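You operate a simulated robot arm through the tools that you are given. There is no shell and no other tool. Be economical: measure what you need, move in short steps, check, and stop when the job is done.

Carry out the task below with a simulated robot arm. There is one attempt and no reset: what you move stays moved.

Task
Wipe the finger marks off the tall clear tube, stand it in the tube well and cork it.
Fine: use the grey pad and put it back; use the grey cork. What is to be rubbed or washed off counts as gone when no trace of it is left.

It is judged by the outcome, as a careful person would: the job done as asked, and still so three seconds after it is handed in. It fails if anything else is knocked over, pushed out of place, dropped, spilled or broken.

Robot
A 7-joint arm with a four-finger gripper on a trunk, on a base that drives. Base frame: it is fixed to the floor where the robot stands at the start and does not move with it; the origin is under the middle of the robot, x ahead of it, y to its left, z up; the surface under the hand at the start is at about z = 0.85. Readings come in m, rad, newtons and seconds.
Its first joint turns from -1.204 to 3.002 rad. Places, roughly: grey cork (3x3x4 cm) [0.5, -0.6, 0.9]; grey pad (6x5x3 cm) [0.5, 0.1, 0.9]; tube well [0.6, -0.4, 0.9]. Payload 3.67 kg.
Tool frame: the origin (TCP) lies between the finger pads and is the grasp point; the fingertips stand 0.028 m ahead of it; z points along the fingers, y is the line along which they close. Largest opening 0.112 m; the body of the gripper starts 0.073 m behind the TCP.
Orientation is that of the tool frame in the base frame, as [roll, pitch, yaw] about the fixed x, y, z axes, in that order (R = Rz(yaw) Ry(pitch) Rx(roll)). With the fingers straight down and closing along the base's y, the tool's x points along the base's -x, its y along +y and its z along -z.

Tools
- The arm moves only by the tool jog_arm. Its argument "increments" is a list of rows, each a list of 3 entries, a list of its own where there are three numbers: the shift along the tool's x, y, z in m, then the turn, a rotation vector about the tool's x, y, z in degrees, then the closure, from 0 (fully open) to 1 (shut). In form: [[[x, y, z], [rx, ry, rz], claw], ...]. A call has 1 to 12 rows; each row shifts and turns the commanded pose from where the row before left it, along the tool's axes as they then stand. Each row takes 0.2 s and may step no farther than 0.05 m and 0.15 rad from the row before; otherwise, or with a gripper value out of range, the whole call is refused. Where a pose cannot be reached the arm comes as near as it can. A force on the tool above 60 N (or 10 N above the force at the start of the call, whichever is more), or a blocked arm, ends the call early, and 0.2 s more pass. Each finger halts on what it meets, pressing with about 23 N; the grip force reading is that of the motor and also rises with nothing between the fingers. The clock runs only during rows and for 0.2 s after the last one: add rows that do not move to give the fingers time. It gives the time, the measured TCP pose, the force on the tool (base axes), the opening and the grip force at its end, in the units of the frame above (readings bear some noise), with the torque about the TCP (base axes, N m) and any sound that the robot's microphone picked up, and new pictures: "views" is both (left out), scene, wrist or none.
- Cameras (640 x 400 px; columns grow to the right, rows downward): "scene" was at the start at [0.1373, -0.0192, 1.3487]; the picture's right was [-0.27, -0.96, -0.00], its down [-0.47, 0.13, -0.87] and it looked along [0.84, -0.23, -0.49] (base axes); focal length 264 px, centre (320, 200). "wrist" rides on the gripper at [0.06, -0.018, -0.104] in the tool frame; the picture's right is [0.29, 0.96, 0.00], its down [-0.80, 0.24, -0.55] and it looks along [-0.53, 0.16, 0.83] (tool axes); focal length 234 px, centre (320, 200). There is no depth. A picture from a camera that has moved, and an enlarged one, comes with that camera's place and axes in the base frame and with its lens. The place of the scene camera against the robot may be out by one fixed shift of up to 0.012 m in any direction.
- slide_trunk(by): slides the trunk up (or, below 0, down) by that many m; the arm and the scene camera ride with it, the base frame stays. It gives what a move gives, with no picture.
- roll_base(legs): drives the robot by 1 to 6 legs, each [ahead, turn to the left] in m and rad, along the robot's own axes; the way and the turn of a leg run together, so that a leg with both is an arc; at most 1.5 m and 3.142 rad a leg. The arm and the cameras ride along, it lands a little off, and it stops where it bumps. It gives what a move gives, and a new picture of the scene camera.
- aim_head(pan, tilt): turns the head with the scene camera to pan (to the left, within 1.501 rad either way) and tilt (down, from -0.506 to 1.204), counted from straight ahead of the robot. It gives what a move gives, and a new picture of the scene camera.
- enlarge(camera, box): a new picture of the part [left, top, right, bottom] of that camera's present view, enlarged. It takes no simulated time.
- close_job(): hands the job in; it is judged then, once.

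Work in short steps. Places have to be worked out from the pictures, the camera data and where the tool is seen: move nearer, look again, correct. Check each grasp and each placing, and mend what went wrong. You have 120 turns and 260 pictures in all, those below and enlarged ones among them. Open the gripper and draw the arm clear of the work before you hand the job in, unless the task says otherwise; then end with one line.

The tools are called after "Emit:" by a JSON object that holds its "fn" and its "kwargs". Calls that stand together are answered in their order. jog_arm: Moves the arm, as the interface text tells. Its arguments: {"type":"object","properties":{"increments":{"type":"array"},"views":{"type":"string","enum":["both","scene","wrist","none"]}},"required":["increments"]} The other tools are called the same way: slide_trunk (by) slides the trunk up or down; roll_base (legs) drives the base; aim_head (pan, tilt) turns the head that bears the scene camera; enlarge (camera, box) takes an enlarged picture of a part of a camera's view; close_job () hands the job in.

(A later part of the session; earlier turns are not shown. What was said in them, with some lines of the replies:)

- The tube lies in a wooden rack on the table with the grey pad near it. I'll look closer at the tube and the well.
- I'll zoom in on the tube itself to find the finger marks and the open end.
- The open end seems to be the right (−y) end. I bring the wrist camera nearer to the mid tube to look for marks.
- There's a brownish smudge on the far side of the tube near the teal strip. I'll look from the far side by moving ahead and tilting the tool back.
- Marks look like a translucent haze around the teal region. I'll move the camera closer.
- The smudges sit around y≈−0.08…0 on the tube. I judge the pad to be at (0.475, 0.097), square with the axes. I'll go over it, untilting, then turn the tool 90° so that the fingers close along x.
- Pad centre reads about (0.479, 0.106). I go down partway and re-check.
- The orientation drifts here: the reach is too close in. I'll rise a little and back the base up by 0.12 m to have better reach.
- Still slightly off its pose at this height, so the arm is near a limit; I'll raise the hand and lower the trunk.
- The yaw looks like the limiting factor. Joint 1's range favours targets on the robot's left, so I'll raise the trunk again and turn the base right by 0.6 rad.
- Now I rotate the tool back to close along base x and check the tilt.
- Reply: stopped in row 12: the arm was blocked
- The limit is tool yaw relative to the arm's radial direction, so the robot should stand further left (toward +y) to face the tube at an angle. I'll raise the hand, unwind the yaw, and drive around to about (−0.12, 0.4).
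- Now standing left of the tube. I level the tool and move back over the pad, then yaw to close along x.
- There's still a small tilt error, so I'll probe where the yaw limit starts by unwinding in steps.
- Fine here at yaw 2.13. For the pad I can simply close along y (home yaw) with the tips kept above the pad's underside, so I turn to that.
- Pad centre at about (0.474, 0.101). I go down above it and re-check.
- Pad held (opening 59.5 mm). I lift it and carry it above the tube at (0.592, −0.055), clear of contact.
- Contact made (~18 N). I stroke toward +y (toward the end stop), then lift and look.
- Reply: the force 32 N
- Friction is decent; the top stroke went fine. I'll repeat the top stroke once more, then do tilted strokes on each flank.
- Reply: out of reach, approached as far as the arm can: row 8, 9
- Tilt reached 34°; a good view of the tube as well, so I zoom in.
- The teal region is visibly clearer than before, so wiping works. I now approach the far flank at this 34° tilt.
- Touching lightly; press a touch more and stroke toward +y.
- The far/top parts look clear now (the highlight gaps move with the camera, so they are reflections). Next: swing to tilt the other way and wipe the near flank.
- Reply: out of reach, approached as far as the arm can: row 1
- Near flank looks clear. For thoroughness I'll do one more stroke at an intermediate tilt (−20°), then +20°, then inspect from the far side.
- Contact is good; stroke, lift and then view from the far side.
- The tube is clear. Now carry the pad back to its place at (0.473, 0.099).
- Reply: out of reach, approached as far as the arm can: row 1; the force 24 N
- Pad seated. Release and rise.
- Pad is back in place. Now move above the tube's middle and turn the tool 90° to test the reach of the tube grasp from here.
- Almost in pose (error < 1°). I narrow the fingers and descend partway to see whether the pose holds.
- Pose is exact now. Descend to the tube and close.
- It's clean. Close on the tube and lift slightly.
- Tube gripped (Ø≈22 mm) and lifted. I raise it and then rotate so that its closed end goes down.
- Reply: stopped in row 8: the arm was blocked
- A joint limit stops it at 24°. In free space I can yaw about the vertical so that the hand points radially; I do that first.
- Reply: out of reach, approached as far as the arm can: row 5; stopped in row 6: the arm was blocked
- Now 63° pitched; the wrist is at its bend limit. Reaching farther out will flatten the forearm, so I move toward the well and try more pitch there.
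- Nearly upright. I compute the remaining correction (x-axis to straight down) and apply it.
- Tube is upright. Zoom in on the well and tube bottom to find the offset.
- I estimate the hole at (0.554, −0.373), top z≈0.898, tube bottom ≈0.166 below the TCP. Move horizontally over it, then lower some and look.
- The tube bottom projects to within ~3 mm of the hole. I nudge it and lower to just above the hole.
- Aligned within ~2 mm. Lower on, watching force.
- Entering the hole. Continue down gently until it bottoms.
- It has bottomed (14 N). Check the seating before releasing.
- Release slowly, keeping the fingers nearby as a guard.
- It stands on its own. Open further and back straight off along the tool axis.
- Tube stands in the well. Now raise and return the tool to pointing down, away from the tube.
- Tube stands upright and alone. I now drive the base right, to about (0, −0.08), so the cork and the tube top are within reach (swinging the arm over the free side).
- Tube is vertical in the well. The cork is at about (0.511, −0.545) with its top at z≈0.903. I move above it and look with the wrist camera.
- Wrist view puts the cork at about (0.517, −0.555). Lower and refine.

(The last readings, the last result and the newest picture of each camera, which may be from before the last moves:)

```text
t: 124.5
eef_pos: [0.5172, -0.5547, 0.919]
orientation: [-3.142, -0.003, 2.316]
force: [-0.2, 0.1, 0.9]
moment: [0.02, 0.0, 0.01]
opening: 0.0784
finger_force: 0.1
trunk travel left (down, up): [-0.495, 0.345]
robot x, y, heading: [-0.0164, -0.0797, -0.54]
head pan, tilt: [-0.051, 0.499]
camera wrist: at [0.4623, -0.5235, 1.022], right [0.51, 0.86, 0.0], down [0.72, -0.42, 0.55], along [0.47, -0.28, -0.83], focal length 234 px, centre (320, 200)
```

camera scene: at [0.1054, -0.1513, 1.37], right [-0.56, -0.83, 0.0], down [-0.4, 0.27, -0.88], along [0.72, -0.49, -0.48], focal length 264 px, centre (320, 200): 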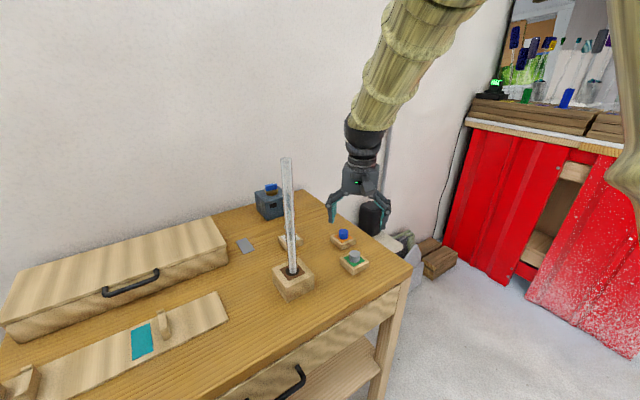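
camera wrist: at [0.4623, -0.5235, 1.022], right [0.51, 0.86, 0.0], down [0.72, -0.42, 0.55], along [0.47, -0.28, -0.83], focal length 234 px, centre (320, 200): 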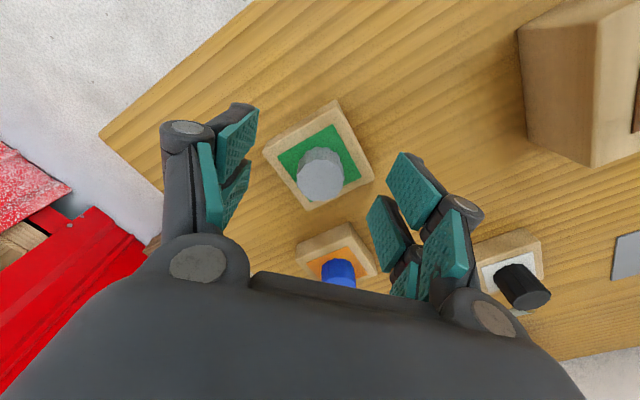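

Centred. Lower the last bit and close on the cork.

Emit:
{"fn": "jog_arm", "kwargs": {"increments": [[[0, 0, 0.008], [0, 0, 0], 0.3], [[0, 0, 0], [0, 0, 0], 0.55], [[0, 0, 0], [0, 0, 0], 0.75], [[0, 0, 0], [0, 0, 0], 0.9], [[0, 0, 0], [0, 0, 0], 0.9]], "views": "wrist"}}

```text
t: 125.7
eef_pos: [0.5161, -0.5542, 0.9104]
orientation: [-3.139, -0.001, 2.316]
force: [0.2, 1.6, 0.6]
moment: [0.01, 0.0, 0.01]
opening: 0.0278
finger_force: 23.3
trunk travel left (down, up): [-0.495, 0.345]
robot x, y, heading: [-0.0136, -0.0802, -0.546]
head pan, tilt: [-0.051, 0.499]
camera wrist: at [0.4619, -0.523, 1.0143], right [0.51, 0.86, 0.0], down [0.72, -0.42, 0.55], along [0.48, -0.28, -0.83], focal length 234 px, centre (320, 200)
```

wrist: 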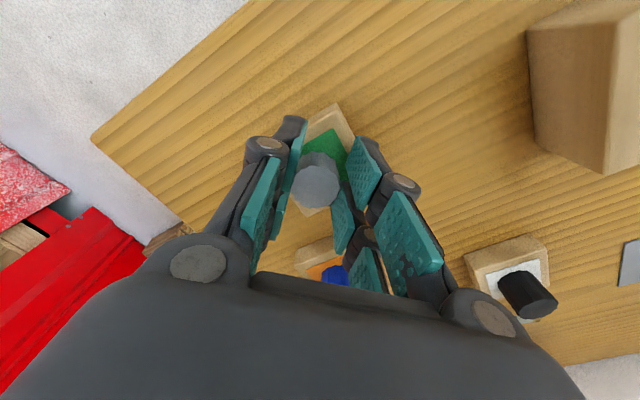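

Cork held (28 mm). Lift it a bit with the arm, then raise the trunk to get above the tube top (z≈1.19).

Emit:
{"fn": "jog_arm", "kwargs": {"increments": [[[0, 0, -0.03], [0, 0, 0], 0.9], [[0, 0, -0.04], [0, 0, 0], 0.9], [[0, 0, -0.04], [0, 0, 0], 0.9]], "views": "none"}}

Emit:
{"fn": "slide_trunk", "kwargs": {"by": 0.28}}

Emit:
{"fn": "jog_arm", "kwargs": {"increments": [[[0, 0, 0], [0, 0, 0], 0.9]], "views": "both"}}

```text
t: 126.5
eef_pos: [0.5148, -0.5542, 1.0193]
orientation: [-3.14, -0.002, 2.318]
force: [-0.1, 0.3, 0.2]
moment: [0.04, -0.03, -0.01]
opening: 0.0278
finger_force: 22.7
trunk travel left (down, up): [-0.495, 0.345]
robot x, y, heading: [-0.0149, -0.079, -0.552]
head pan, tilt: [-0.051, 0.499]
```

```text
t: 129.3
eef_pos: [0.5158, -0.5554, 1.2973]
orientation: [-3.14, -0.002, 2.315]
force: [-0.1, 0.2, 1.1]
moment: [-0.01, 0.02, -0.02]
opening: 0.0278
finger_force: 22.3
trunk travel left (down, up): [-0.775, 0.065]
robot x, y, heading: [-0.0147, -0.0819, -0.547]
head pan, tilt: [-0.051, 0.499]
```

```text
t: 129.8
eef_pos: [0.5149, -0.5536, 1.2987]
orientation: [-3.14, -0.001, 2.316]
force: [0.5, -0.2, 0.1]
moment: [-0.02, 0.03, 0.0]
opening: 0.0276
finger_force: 23.2
trunk travel left (down, up): [-0.775, 0.065]
robot x, y, heading: [-0.0159, -0.0793, -0.552]
head pan, tilt: [-0.051, 0.499]
camera scene: at [0.1046, -0.1521, 1.65], right [-0.56, -0.83, 0.0], down [-0.4, 0.27, -0.88], along [0.73, -0.49, -0.48], focal length 264 px, centre (320, 200)
camera wrist: at [0.4615, -0.5234, 1.4022], right [0.51, 0.86, 0.0], down [0.72, -0.42, 0.55], along [0.47, -0.28, -0.83], focal length 234 px, centre (320, 200)
```

scene: 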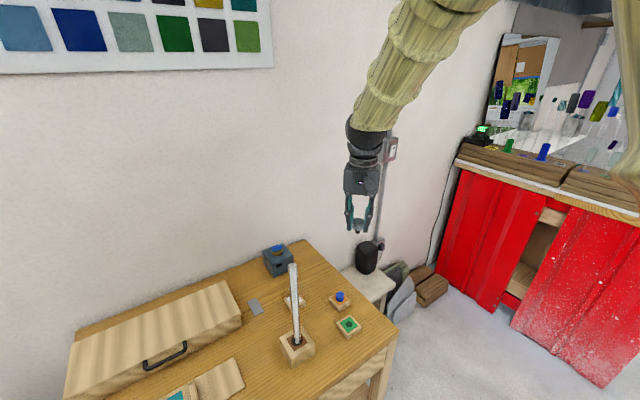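
wrist: 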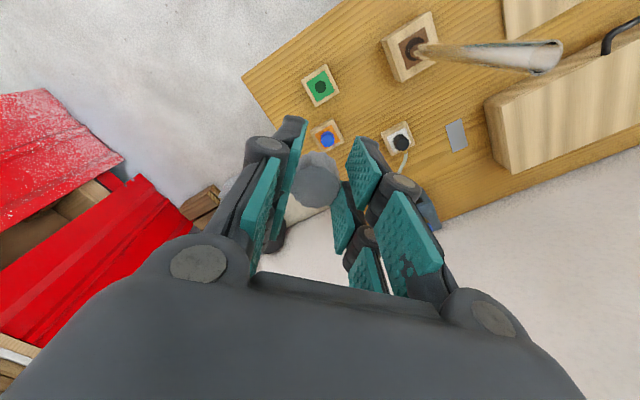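

Emit:
{"fn": "enlarge", "kwargs": {"camera": "scene", "box": [335, 190, 383, 245]}}

Emit:
{"fn": "enlarge", "kwargs": {"camera": "scene", "box": [270, 255, 330, 295]}}

Emit:
{"fn": "enlarge", "kwargs": {"camera": "wrist", "box": [470, 15, 598, 95]}}

```text
7.27 times, centred on (359, 218) of scene
camera zoom: at [0.1046, -0.1521, 1.65], right [-0.56, -0.83, 0.0], down [-0.4, 0.27, -0.88], along [0.73, -0.49, -0.48], focal length 1923 px, centre (36, 73)
```

zoom: 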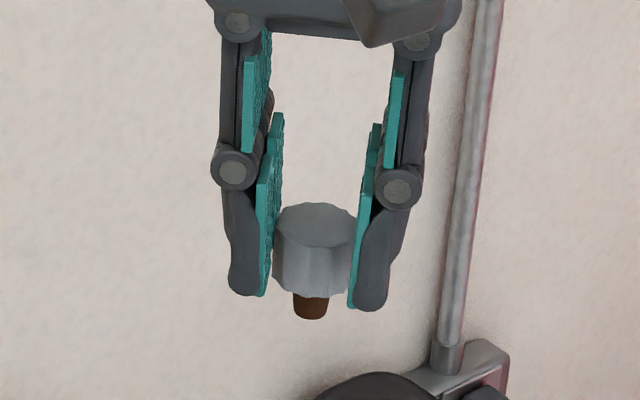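

```text
10.00 times, centred on (300, 275) of scene
camera zoom: at [0.1046, -0.1521, 1.65], right [-0.56, -0.83, 0.0], down [-0.4, 0.27, -0.88], along [0.73, -0.49, -0.48], focal length 2644 px, centre (520, -550)
```

zoom: 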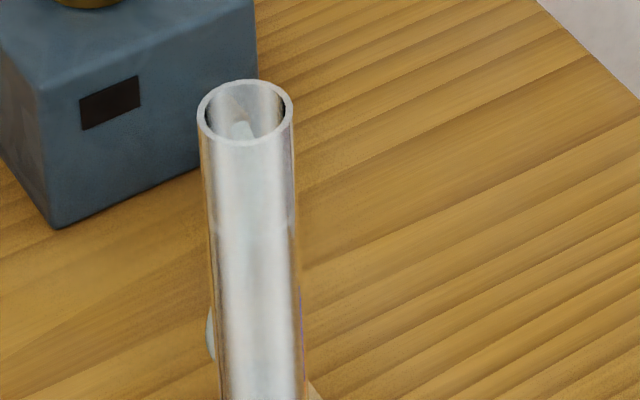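

```text
5.00 times, centred on (534, 55) of wrist
camera zoom: at [0.4615, -0.5234, 1.4022], right [0.51, 0.86, 0.0], down [0.72, -0.42, 0.55], along [0.47, -0.28, -0.83], focal length 1171 px, centre (-750, 925)
```

zoom: 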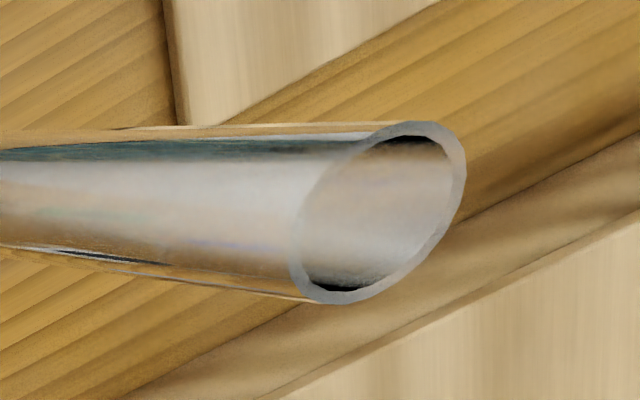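

The cork has a narrower brown plug underneath. Tube top is at about (0.554, −0.381, 1.199). I move the cork over it and lower to ~2 cm above.

Emit:
{"fn": "jog_arm", "kwargs": {"increments": [[[0.0245, 0.0367, 0], [0, 0, 0], 0.9], [[0.0245, 0.0367, 0], [0, 0, 0], 0.9], [[0.0245, 0.0367, 0], [0, 0, 0], 0.9], [[0.0243, 0.0366, 0], [0, 0, 0], 0.9], [[0, 0, 0.025], [0, 0, 0], 0.9], [[0, 0, 0], [0, 0, 0], 0.9]], "views": "both"}}

Emit:
{"fn": "enlarge", "kwargs": {"camera": "scene", "box": [270, 215, 330, 295]}}

```text
t: 131.2
eef_pos: [0.5559, -0.3792, 1.2748]
orientation: [-3.138, 0.0, 2.317]
force: [-0.1, 0.2, 0.0]
moment: [-0.03, 0.0, 0.03]
opening: 0.0278
finger_force: 23.2
trunk travel left (down, up): [-0.775, 0.065]
robot x, y, heading: [-0.0103, -0.0818, -0.549]
head pan, tilt: [-0.051, 0.499]
camera scene: at [0.1037, -0.15, 1.6502], right [-0.56, -0.83, 0.0], down [-0.4, 0.27, -0.88], along [0.73, -0.5, -0.48], focal length 264 px, centre (320, 200)
camera wrist: at [0.5009, -0.3489, 1.3782], right [0.51, 0.86, 0.0], down [0.72, -0.42, 0.55], along [0.48, -0.28, -0.83], focal length 234 px, centre (320, 200)
```

scene: 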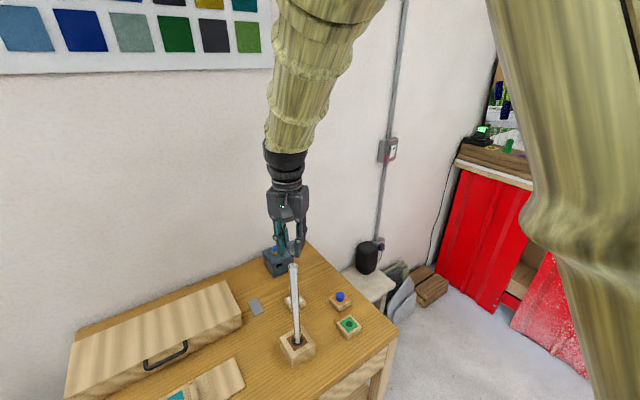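
wrist: 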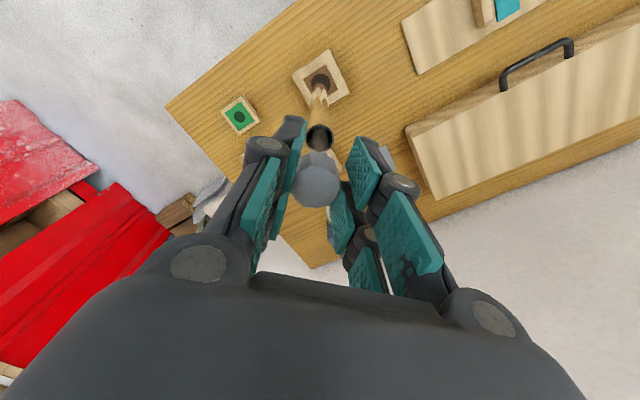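

```text
5.00 times, centred on (300, 255) of scene
camera zoom: at [0.1037, -0.15, 1.6502], right [-0.56, -0.83, 0.0], down [-0.4, 0.27, -0.88], along [0.73, -0.5, -0.48], focal length 1322 px, centre (420, -75)
```

zoom: 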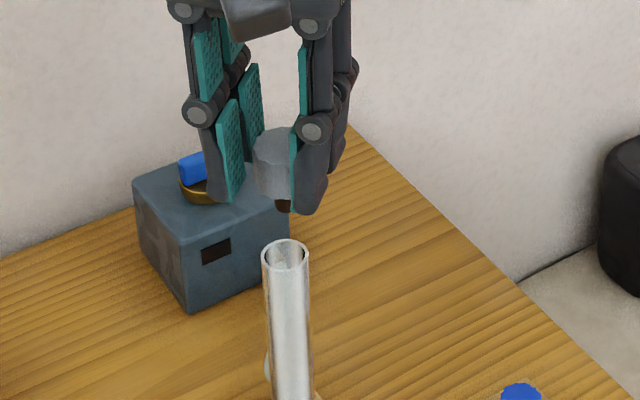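

Emit:
{"fn": "enlarge", "kwargs": {"camera": "wrist", "box": [272, 110, 368, 215]}}

Emit:
{"fn": "enlarge", "kwargs": {"camera": "scene", "box": [276, 240, 316, 290]}}

```text
3.81 times, centred on (320, 162) of wrist
camera zoom: at [0.5009, -0.3489, 1.3782], right [0.51, 0.86, 0.0], down [0.72, -0.42, 0.55], along [0.48, -0.28, -0.83], focal length 892 px, centre (320, 343)
```

zoom: 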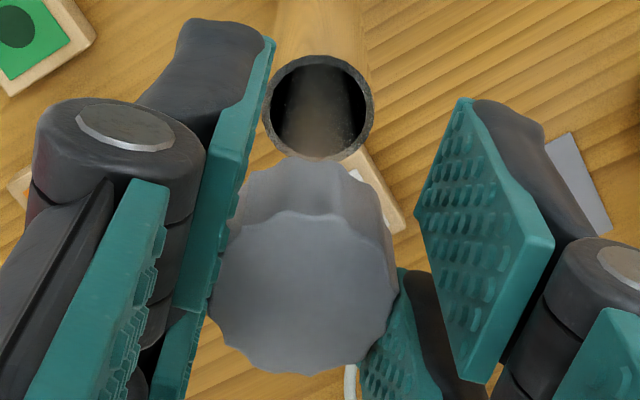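

```text
8.00 times, centred on (296, 265) of scene
camera zoom: at [0.1037, -0.15, 1.6502], right [-0.56, -0.83, 0.0], down [-0.4, 0.27, -0.88], along [0.73, -0.5, -0.48], focal length 2115 px, centre (512, -320)
```

zoom: 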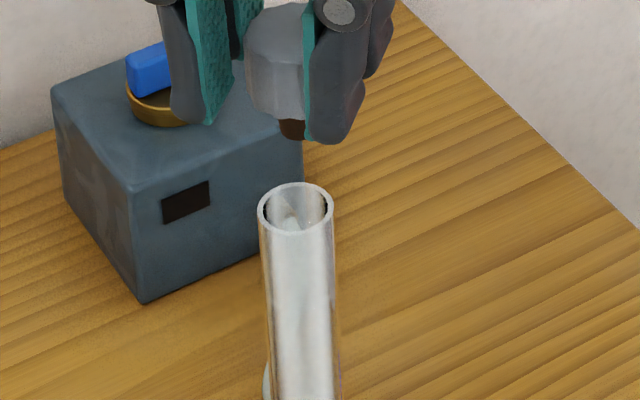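

Laterally aligned; there may be a few mm error along the radial direction. I shift 4 mm toward the robot, lower 12 mm and re-check.

Emit:
{"fn": "jog_arm", "kwargs": {"increments": [[[0.004, 0, 0.012], [0, 0, 0], 0.9], [[0, 0, 0], [0, 0, 0], 0.9]], "views": "none"}}

Emit:
{"fn": "enlarge", "kwargs": {"camera": "wrist", "box": [272, 110, 368, 215]}}

Emit:
{"fn": "enlarge", "kwargs": {"camera": "scene", "box": [276, 240, 316, 290]}}

```text
t: 131.8
eef_pos: [0.5523, -0.3796, 1.263]
orientation: [-3.14, -0.002, 2.317]
force: [1.0, 0.4, 0.0]
moment: [-0.02, -0.02, -0.01]
opening: 0.0276
finger_force: 23.4
trunk travel left (down, up): [-0.775, 0.065]
robot x, y, heading: [-0.0159, -0.0774, -0.548]
head pan, tilt: [-0.051, 0.499]
```

```text
3.81 times, centred on (320, 162) of wrist
camera zoom: at [0.4986, -0.3474, 1.3658], right [0.51, 0.86, 0.0], down [0.72, -0.42, 0.55], along [0.48, -0.28, -0.83], focal length 892 px, centre (320, 343)
```

zoom: 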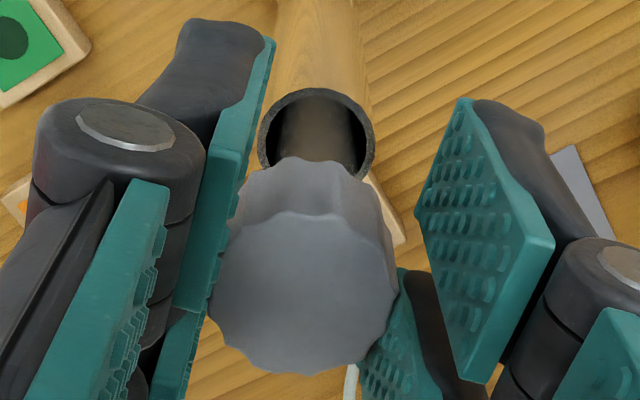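

```text
8.00 times, centred on (296, 265) of scene
camera zoom: at [0.1042, -0.1512, 1.6501], right [-0.56, -0.83, 0.0], down [-0.4, 0.27, -0.88], along [0.73, -0.49, -0.48], focal length 2115 px, centre (512, -320)
```

zoom: 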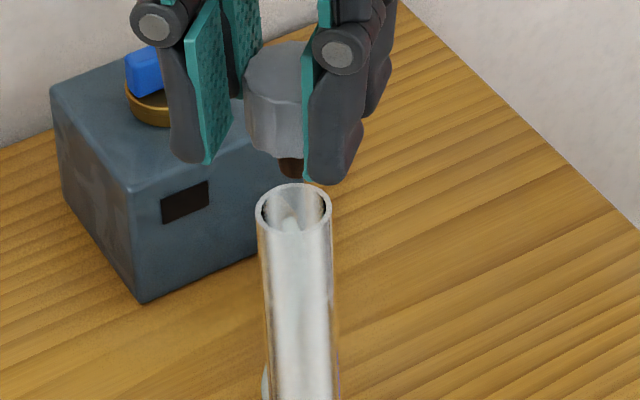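

Scene view shows alignment; the wrist view suggests ~3 mm more toward the robot. I shift 2 mm, lower 8 mm and look again.

Emit:
{"fn": "jog_arm", "kwargs": {"increments": [[[0.002, 0.0005, 0.008], [0, 0, 0], 0.9], [[0, 0, 0], [0, 0, 0], 0.9]], "views": "none"}}

Emit:
{"fn": "enlarge", "kwargs": {"camera": "wrist", "box": [290, 120, 350, 180]}}

Emit:
{"fn": "enlarge", "kwargs": {"camera": "scene", "box": [281, 250, 313, 282]}}

```text
t: 132.3
eef_pos: [0.5526, -0.3783, 1.2551]
orientation: [-3.139, -0.001, 2.317]
force: [0.3, 0.3, 0.0]
moment: [-0.01, -0.02, -0.03]
opening: 0.0277
finger_force: 22.5
trunk travel left (down, up): [-0.775, 0.065]
robot x, y, heading: [-0.0137, -0.0802, -0.549]
head pan, tilt: [-0.051, 0.499]
```

```text
6.67 times, centred on (320, 150) of wrist
camera zoom: at [0.4981, -0.3466, 1.3575], right [0.51, 0.86, 0.0], down [0.72, -0.42, 0.55], along [0.48, -0.28, -0.83], focal length 1561 px, centre (320, 533)
```

zoom: 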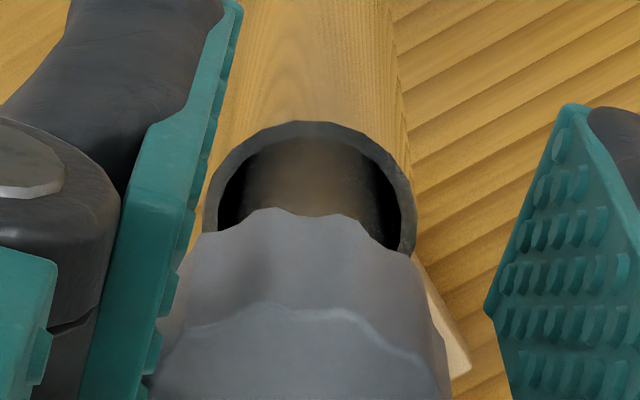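

```text
12.50 times, centred on (297, 266) of scene
camera zoom: at [0.1044, -0.152, 1.65], right [-0.56, -0.83, 0.0], down [-0.4, 0.27, -0.88], along [0.73, -0.49, -0.48], focal length 3305 px, centre (608, -625)
```

zoom: 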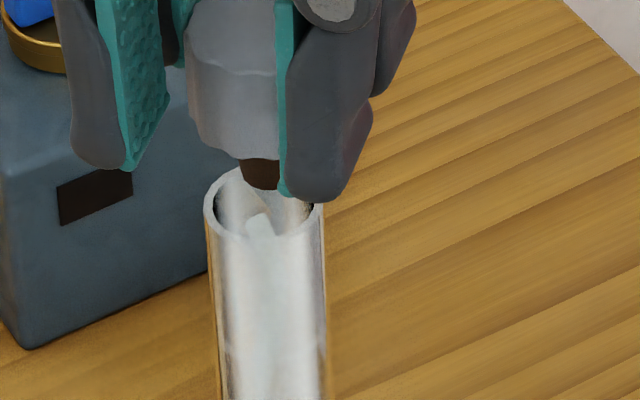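

Emit:
{"fn": "jog_arm", "kwargs": {"increments": [[[0, 0, 0.004], [0, 0, 0], 0.9], [[0, 0, 0], [0, 0, 0], 0.9]], "views": "none"}}

Emit:
{"fn": "enlarge", "kwargs": {"camera": "scene", "box": [281, 250, 313, 282]}}

```text
t: 132.9
eef_pos: [0.5519, -0.378, 1.2507]
orientation: [-3.139, 0.0, 2.316]
force: [0.4, -0.1, 7.9]
moment: [-0.07, -0.07, 0.01]
opening: 0.0276
finger_force: 23.3
trunk travel left (down, up): [-0.775, 0.065]
robot x, y, heading: [-0.0165, -0.0785, -0.545]
head pan, tilt: [-0.051, 0.499]
```

```text
12.50 times, centred on (297, 266) of scene
camera zoom: at [0.104, -0.1518, 1.6502], right [-0.56, -0.83, 0.0], down [-0.4, 0.27, -0.88], along [0.73, -0.49, -0.48], focal length 3305 px, centre (608, -625)
```

zoom: 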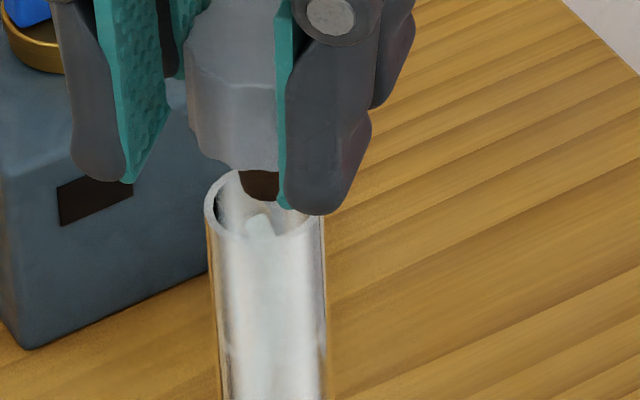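

Contact with the far rim (moment points outward). Back up 3 mm, shift 4 mm toward the robot, and lower again.

Emit:
{"fn": "jog_arm", "kwargs": {"increments": [[[0, 0, -0.004], [0, 0, 0], 0.9], [[0.004, 0, 0], [0, 0, 0], 0.9], [[0, 0, 0.003], [0, 0, 0], 0.9], [[0, 0, 0.002], [0, 0, 0], 0.9], [[0, 0, 0], [0, 0, 0], 0.9]], "views": "none"}}

Emit:
{"fn": "enlarge", "kwargs": {"camera": "scene", "box": [281, 250, 313, 282]}}

```text
t: 134.2
eef_pos: [0.5504, -0.3767, 1.2494]
orientation: [-3.14, -0.003, 2.317]
force: [-0.2, -0.4, -0.1]
moment: [0.0, 0.04, 0.01]
opening: 0.0279
finger_force: 23.0
trunk travel left (down, up): [-0.775, 0.065]
robot x, y, heading: [-0.0141, -0.083, -0.55]
head pan, tilt: [-0.051, 0.499]
```

```text
12.50 times, centred on (297, 266) of scene
camera zoom: at [0.1048, -0.1519, 1.65], right [-0.56, -0.83, 0.0], down [-0.4, 0.27, -0.88], along [0.73, -0.49, -0.48], focal length 3305 px, centre (608, -625)
```

zoom: 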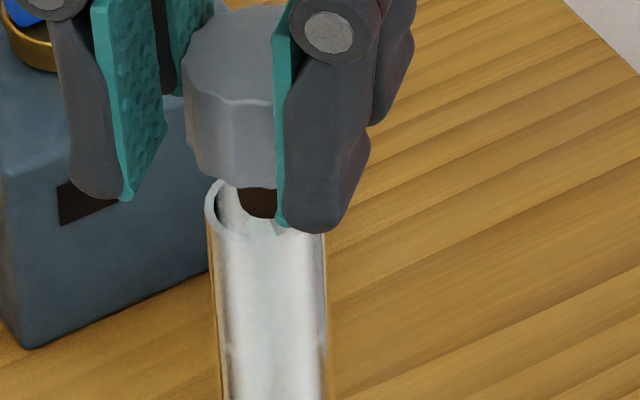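

No contact now; the plug is entering. Continue down in small steps.

Emit:
{"fn": "jog_arm", "kwargs": {"increments": [[[0, 0, 0.003], [0, 0, 0], 0.9], [[0, 0, 0.003], [0, 0, 0], 0.9]], "views": "none"}}

Emit:
{"fn": "jog_arm", "kwargs": {"increments": [[[0, 0, 0.003], [0, 0, 0], 0.9], [[0, 0, 0], [0, 0, 0], 0.9]], "views": "none"}}

Emit:
{"fn": "enlarge", "kwargs": {"camera": "scene", "box": [281, 250, 313, 282]}}

```text
t: 134.8
eef_pos: [0.5508, -0.3743, 1.2418]
orientation: [-3.14, -0.003, 2.318]
force: [-0.4, -0.6, 0.1]
moment: [-0.01, 0.0, 0.01]
opening: 0.0278
finger_force: 23.0
trunk travel left (down, up): [-0.775, 0.065]
robot x, y, heading: [-0.0156, -0.0816, -0.544]
head pan, tilt: [-0.051, 0.499]
```

```text
t: 135.3
eef_pos: [0.5493, -0.3744, 1.2389]
orientation: [-3.139, -0.001, 2.317]
force: [-0.3, 0.1, -1.0]
moment: [0.02, -0.01, -0.02]
opening: 0.028
finger_force: 22.9
trunk travel left (down, up): [-0.775, 0.065]
robot x, y, heading: [-0.0146, -0.0812, -0.548]
head pan, tilt: [-0.051, 0.499]
```

```text
12.50 times, centred on (297, 266) of scene
camera zoom: at [0.1044, -0.1519, 1.65], right [-0.56, -0.83, 0.0], down [-0.4, 0.27, -0.88], along [0.73, -0.49, -0.48], focal length 3305 px, centre (608, -625)
```

zoom: 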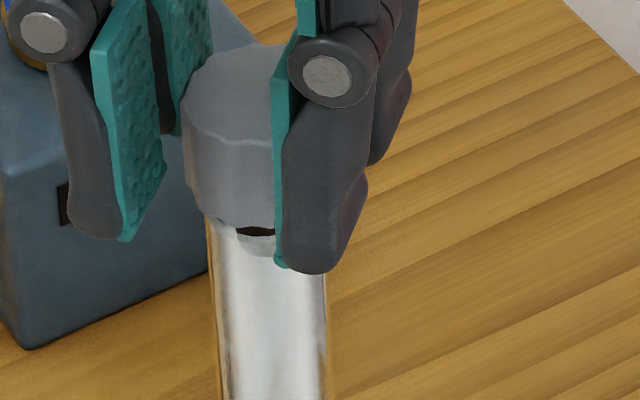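

Emit:
{"fn": "jog_arm", "kwargs": {"increments": [[[0, 0, 0.002], [0, 0, 0], 0.9], [[0, 0, 0.001], [0, 0, 0], 0.9]], "views": "none"}}

Emit:
{"fn": "jog_arm", "kwargs": {"increments": [[[0, 0, 0.002], [0, 0, 0], 0.9], [[0, 0, 0], [0, 0, 0], 0.9]], "views": "none"}}

Emit:
{"fn": "enlarge", "kwargs": {"camera": "scene", "box": [281, 250, 313, 282]}}

```text
t: 135.9
eef_pos: [0.5503, -0.3744, 1.2383]
orientation: [-3.139, -0.003, 2.316]
force: [0.3, -0.2, 0.1]
moment: [0.0, -0.02, 0.0]
opening: 0.0277
finger_force: 22.5
trunk travel left (down, up): [-0.775, 0.065]
robot x, y, heading: [-0.0157, -0.0814, -0.548]
head pan, tilt: [-0.051, 0.499]
```

```text
t: 136.6
eef_pos: [0.5502, -0.3746, 1.2351]
orientation: [-3.14, -0.003, 2.317]
force: [-0.2, 0.0, 0.1]
moment: [-0.03, 0.0, -0.03]
opening: 0.0277
finger_force: 22.6
trunk travel left (down, up): [-0.775, 0.065]
robot x, y, heading: [-0.012, -0.0796, -0.544]
head pan, tilt: [-0.051, 0.499]
```

```text
12.50 times, centred on (297, 266) of scene
camera zoom: at [0.1046, -0.1519, 1.65], right [-0.56, -0.83, 0.0], down [-0.4, 0.27, -0.88], along [0.73, -0.49, -0.48], focal length 3305 px, centre (608, -625)
```

zoom: 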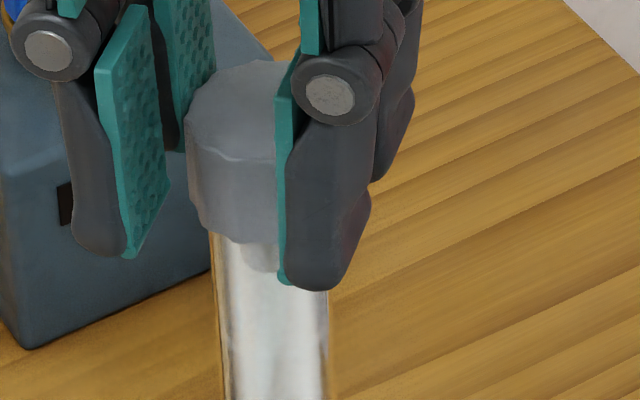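

Emit:
{"fn": "jog_arm", "kwargs": {"increments": [[[0, 0, 0.002], [0, 0, 0], 0.9], [[0, 0, 0], [0, 0, 0], 0.9]], "views": "none"}}

Emit:
{"fn": "jog_arm", "kwargs": {"increments": [[[0, 0, 0.002], [0, 0, 0], 0.9], [[0, 0, 0], [0, 0, 0], 0.9]], "views": "none"}}

Emit:
{"fn": "enlarge", "kwargs": {"camera": "scene", "box": [281, 250, 313, 282]}}

```text
t: 137.2
eef_pos: [0.5496, -0.375, 1.2347]
orientation: [3.141, 0.001, 2.317]
force: [0.0, -0.6, 14.9]
moment: [-0.08, -0.08, 0.02]
opening: 0.0279
finger_force: 22.7
trunk travel left (down, up): [-0.775, 0.065]
robot x, y, heading: [-0.0114, -0.0772, -0.552]
head pan, tilt: [-0.051, 0.499]
```

```text
t: 137.8
eef_pos: [0.549, -0.3745, 1.2328]
orientation: [-3.139, 0.0, 2.315]
force: [0.3, 0.0, 17.8]
moment: [-0.17, -0.16, -0.03]
opening: 0.0277
finger_force: 23.2
trunk travel left (down, up): [-0.775, 0.065]
robot x, y, heading: [-0.0149, -0.0837, -0.548]
head pan, tilt: [-0.051, 0.499]
```

```text
12.50 times, centred on (297, 266) of scene
camera zoom: at [0.1032, -0.1512, 1.6502], right [-0.56, -0.83, 0.0], down [-0.39, 0.27, -0.88], along [0.73, -0.49, -0.48], focal length 3305 px, centre (608, -625)
```

zoom: 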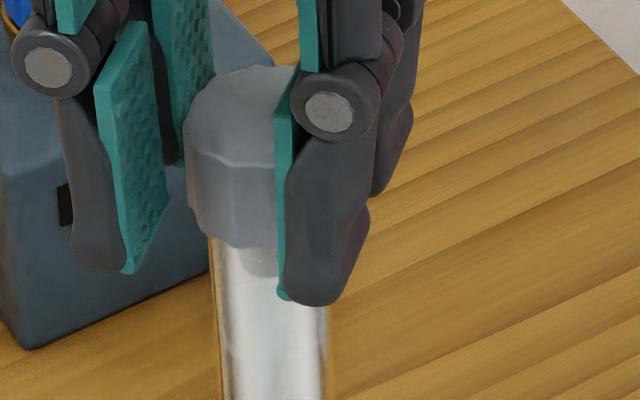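

The head rests on the rim (~18 N). Release gently.

Emit:
{"fn": "jog_arm", "kwargs": {"increments": [[[0, 0, -0.001], [0, 0, 0], 0.9], [[0, 0, 0], [0, 0, 0], 0.72], [[0, 0, 0], [0, 0, 0], 0.65], [[0, 0, 0], [0, 0, 0], 0.5], [[0, 0, 0], [0, 0, 0], 0.4], [[0, 0, -0.03], [0, 0, 0], 0.4], [[0, 0, -0.04], [0, 0, 0], 0.4], [[0, 0, -0.04], [0, 0, 0], 0.3]], "views": "both"}}

Emit:
{"fn": "enlarge", "kwargs": {"camera": "scene", "box": [270, 245, 320, 295]}}

```text
t: 139.6
eef_pos: [0.5485, -0.3757, 1.3427]
orientation: [-3.14, 0.0, 2.317]
force: [-0.6, 0.4, -0.6]
moment: [-0.04, -0.02, 0.01]
opening: 0.0787
finger_force: 0.1
trunk travel left (down, up): [-0.775, 0.065]
robot x, y, heading: [-0.0158, -0.0778, -0.551]
head pan, tilt: [-0.051, 0.499]
camera scene: at [0.1032, -0.1517, 1.65], right [-0.56, -0.83, 0.0], down [-0.39, 0.27, -0.88], along [0.73, -0.49, -0.48], focal length 264 px, centre (320, 200)
camera wrist: at [0.4941, -0.3456, 1.4456], right [0.51, 0.86, 0.0], down [0.72, -0.42, 0.55], along [0.48, -0.28, -0.83], focal length 234 px, centre (320, 200)
```

scene: 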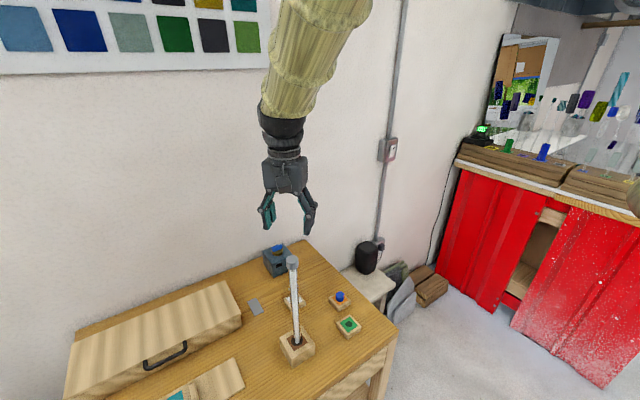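
wrist: 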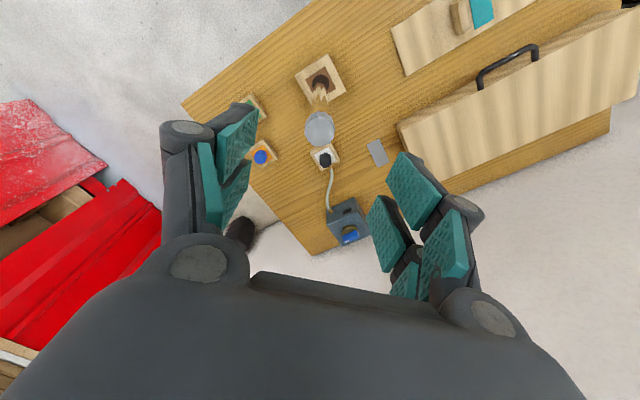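

```text
8.00 times, centred on (295, 270) of scene
camera zoom: at [0.1032, -0.1517, 1.65], right [-0.56, -0.83, 0.0], down [-0.39, 0.27, -0.88], along [0.73, -0.49, -0.48], focal length 2115 px, centre (520, -360)
```

zoom: 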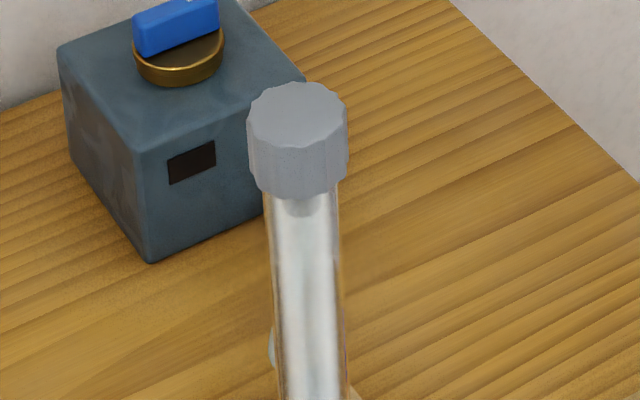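

Corked and standing. I draw the arm clear to the right, then lower the trunk to inspect the tube from the side.

Emit:
{"fn": "jog_arm", "kwargs": {"increments": [[[-0.0204, -0.0385, 0], [0, 0, 0], 0.2], [[-0.0204, -0.0385, 0], [0, 0, 0], 0], [[-0.0204, -0.0385, 0], [0, 0, 0], 0], [[-0.0204, -0.0385, 0], [0, 0, 0], 0], [[-0.0204, -0.0385, 0], [0, 0, 0], 0], [[-0.0204, -0.0385, 0], [0, 0, 0], 0], [[-0.0204, -0.0385, 0], [0, 0, 0], 0], [[-0.0204, -0.0385, 0], [0, 0, 0], 0], [[-0.0204, -0.0385, 0], [0, 0, 0], 0]], "views": "none"}}

Emit:
{"fn": "slide_trunk", "kwargs": {"by": -0.25}}

Emit:
{"fn": "aim_head", "kwargs": {"pan": 0.0, "tilt": 0.5}}

Emit:
{"fn": "enlarge", "kwargs": {"camera": "scene", "box": [270, 140, 350, 310]}}

```text
t: 141.6
eef_pos: [0.4195, -0.7487, 1.3441]
orientation: [3.141, -0.003, 2.318]
force: [-0.4, -0.6, 1.1]
moment: [0.06, -0.04, 0.02]
opening: 0.112
finger_force: 0.1
trunk travel left (down, up): [-0.775, 0.065]
robot x, y, heading: [-0.0113, -0.0805, -0.548]
head pan, tilt: [-0.051, 0.499]
```

```text
t: 144.1
eef_pos: [0.4207, -0.7437, 1.0956]
orientation: [-3.139, -0.003, 2.315]
force: [-0.7, -0.7, 0.3]
moment: [-0.01, -0.04, 0.04]
opening: 0.1121
finger_force: 0.1
trunk travel left (down, up): [-0.525, 0.315]
robot x, y, heading: [-0.01, -0.077, -0.55]
head pan, tilt: [-0.051, 0.499]
```

```text
t: 144.8
eef_pos: [0.4206, -0.7435, 1.0935]
orientation: [-3.14, -0.002, 2.316]
force: [0.8, 0.5, -0.1]
moment: [0.02, 0.01, -0.01]
opening: 0.1122
finger_force: 0.0
trunk travel left (down, up): [-0.525, 0.315]
robot x, y, heading: [-0.0144, -0.08, -0.55]
head pan, tilt: [0.0, 0.499]
camera scene: at [0.107, -0.1484, 1.4], right [-0.52, -0.85, 0.0], down [-0.41, 0.25, -0.88], along [0.75, -0.46, -0.48], focal length 264 px, centre (320, 200)
```

scene: 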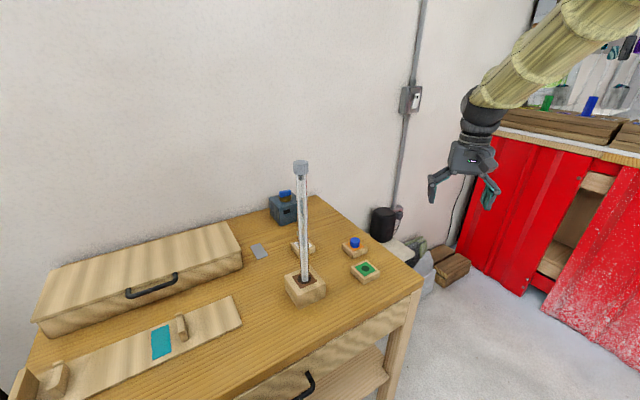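

```text
2.35 times, centred on (310, 225) of scene
camera zoom: at [0.107, -0.1484, 1.4], right [-0.52, -0.85, 0.0], down [-0.41, 0.25, -0.88], along [0.75, -0.46, -0.48], focal length 622 px, centre (344, 141)
```

zoom: 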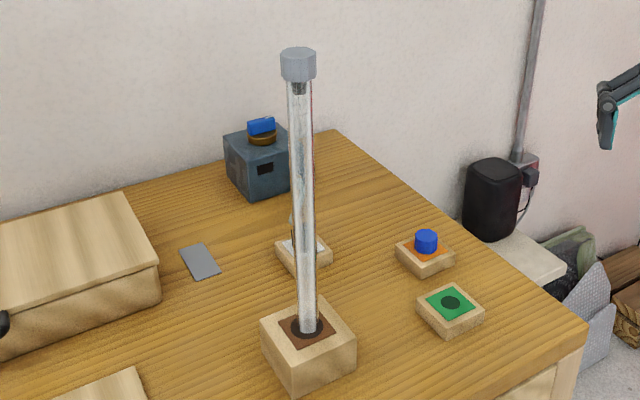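

Inspect the tube segments for any remaining traces.

Emit:
{"fn": "enlarge", "kwargs": {"camera": "scene", "box": [280, 160, 328, 190]}}

Emit:
{"fn": "enlarge", "kwargs": {"camera": "scene", "box": [272, 185, 336, 225]}}

Emit:
{"fn": "enlarge", "kwargs": {"camera": "scene", "box": [272, 220, 336, 260]}}

Emit:
{"fn": "enlarge", "kwargs": {"camera": "scene", "box": [272, 250, 336, 290]}}

```text
13.33 times, centred on (304, 175) of scene
camera zoom: at [0.107, -0.1484, 1.4], right [-0.52, -0.85, 0.0], down [-0.41, 0.25, -0.88], along [0.75, -0.46, -0.48], focal length 3525 px, centre (533, 533)
```

zoom: 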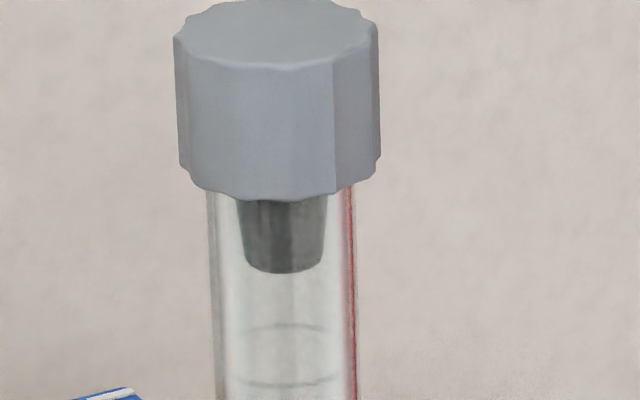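

```text
10.00 times, centred on (304, 205) of scene
camera zoom: at [0.107, -0.1484, 1.4], right [-0.52, -0.85, 0.0], down [-0.41, 0.25, -0.88], along [0.75, -0.46, -0.48], focal length 2644 px, centre (480, 150)
```

zoom: 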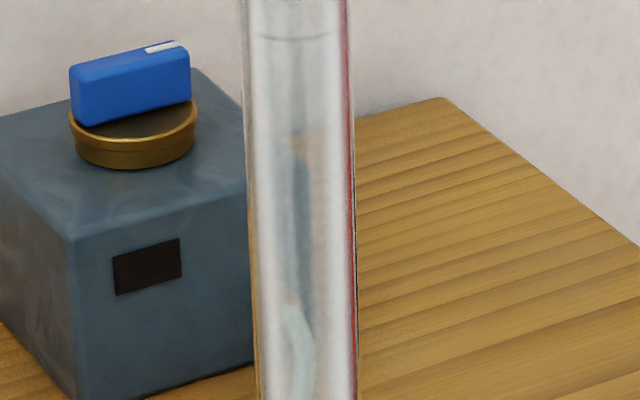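

```text
10.00 times, centred on (304, 240) of scene
camera zoom: at [0.107, -0.1484, 1.4], right [-0.52, -0.85, 0.0], down [-0.41, 0.25, -0.88], along [0.75, -0.46, -0.48], focal length 2644 px, centre (480, -200)
```

zoom: 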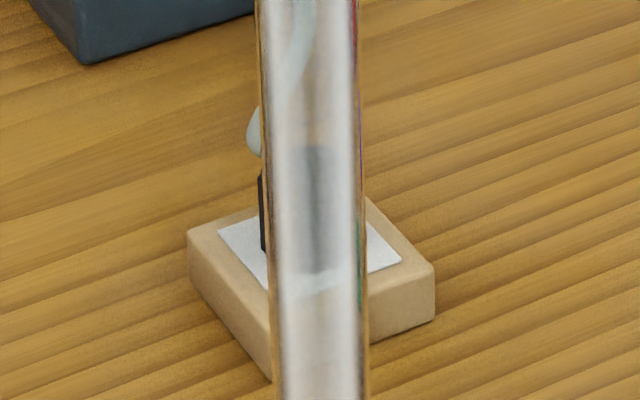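

```text
10.00 times, centred on (304, 270) of scene
camera zoom: at [0.107, -0.1484, 1.4], right [-0.52, -0.85, 0.0], down [-0.41, 0.25, -0.88], along [0.75, -0.46, -0.48], focal length 2644 px, centre (480, -500)
```

zoom: 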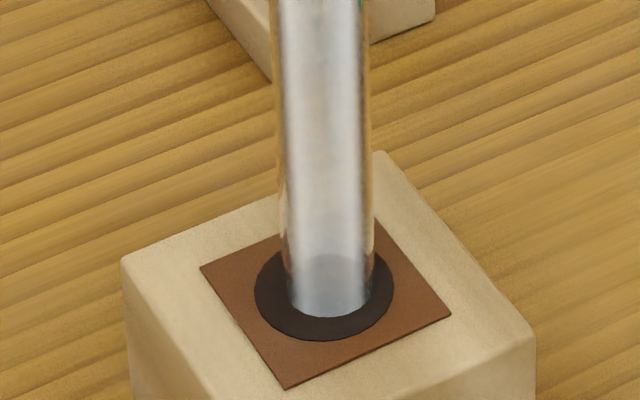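

The tube is clear and stands corked in the well. The pad is back in its place, and the gripper is open with the arm away from the work. I'm handing the job in.

Emit:
{"fn": "close_job", "kwargs": {}}

```text
The job is handed in.
```

I wiped the finger marks off the tube with the grey pad and put the pad back. I stood the tube in the well and corked it with the grey cork. A last close look from one side showed no trace of the marks, with the tube upright and the cork seated on its rim.
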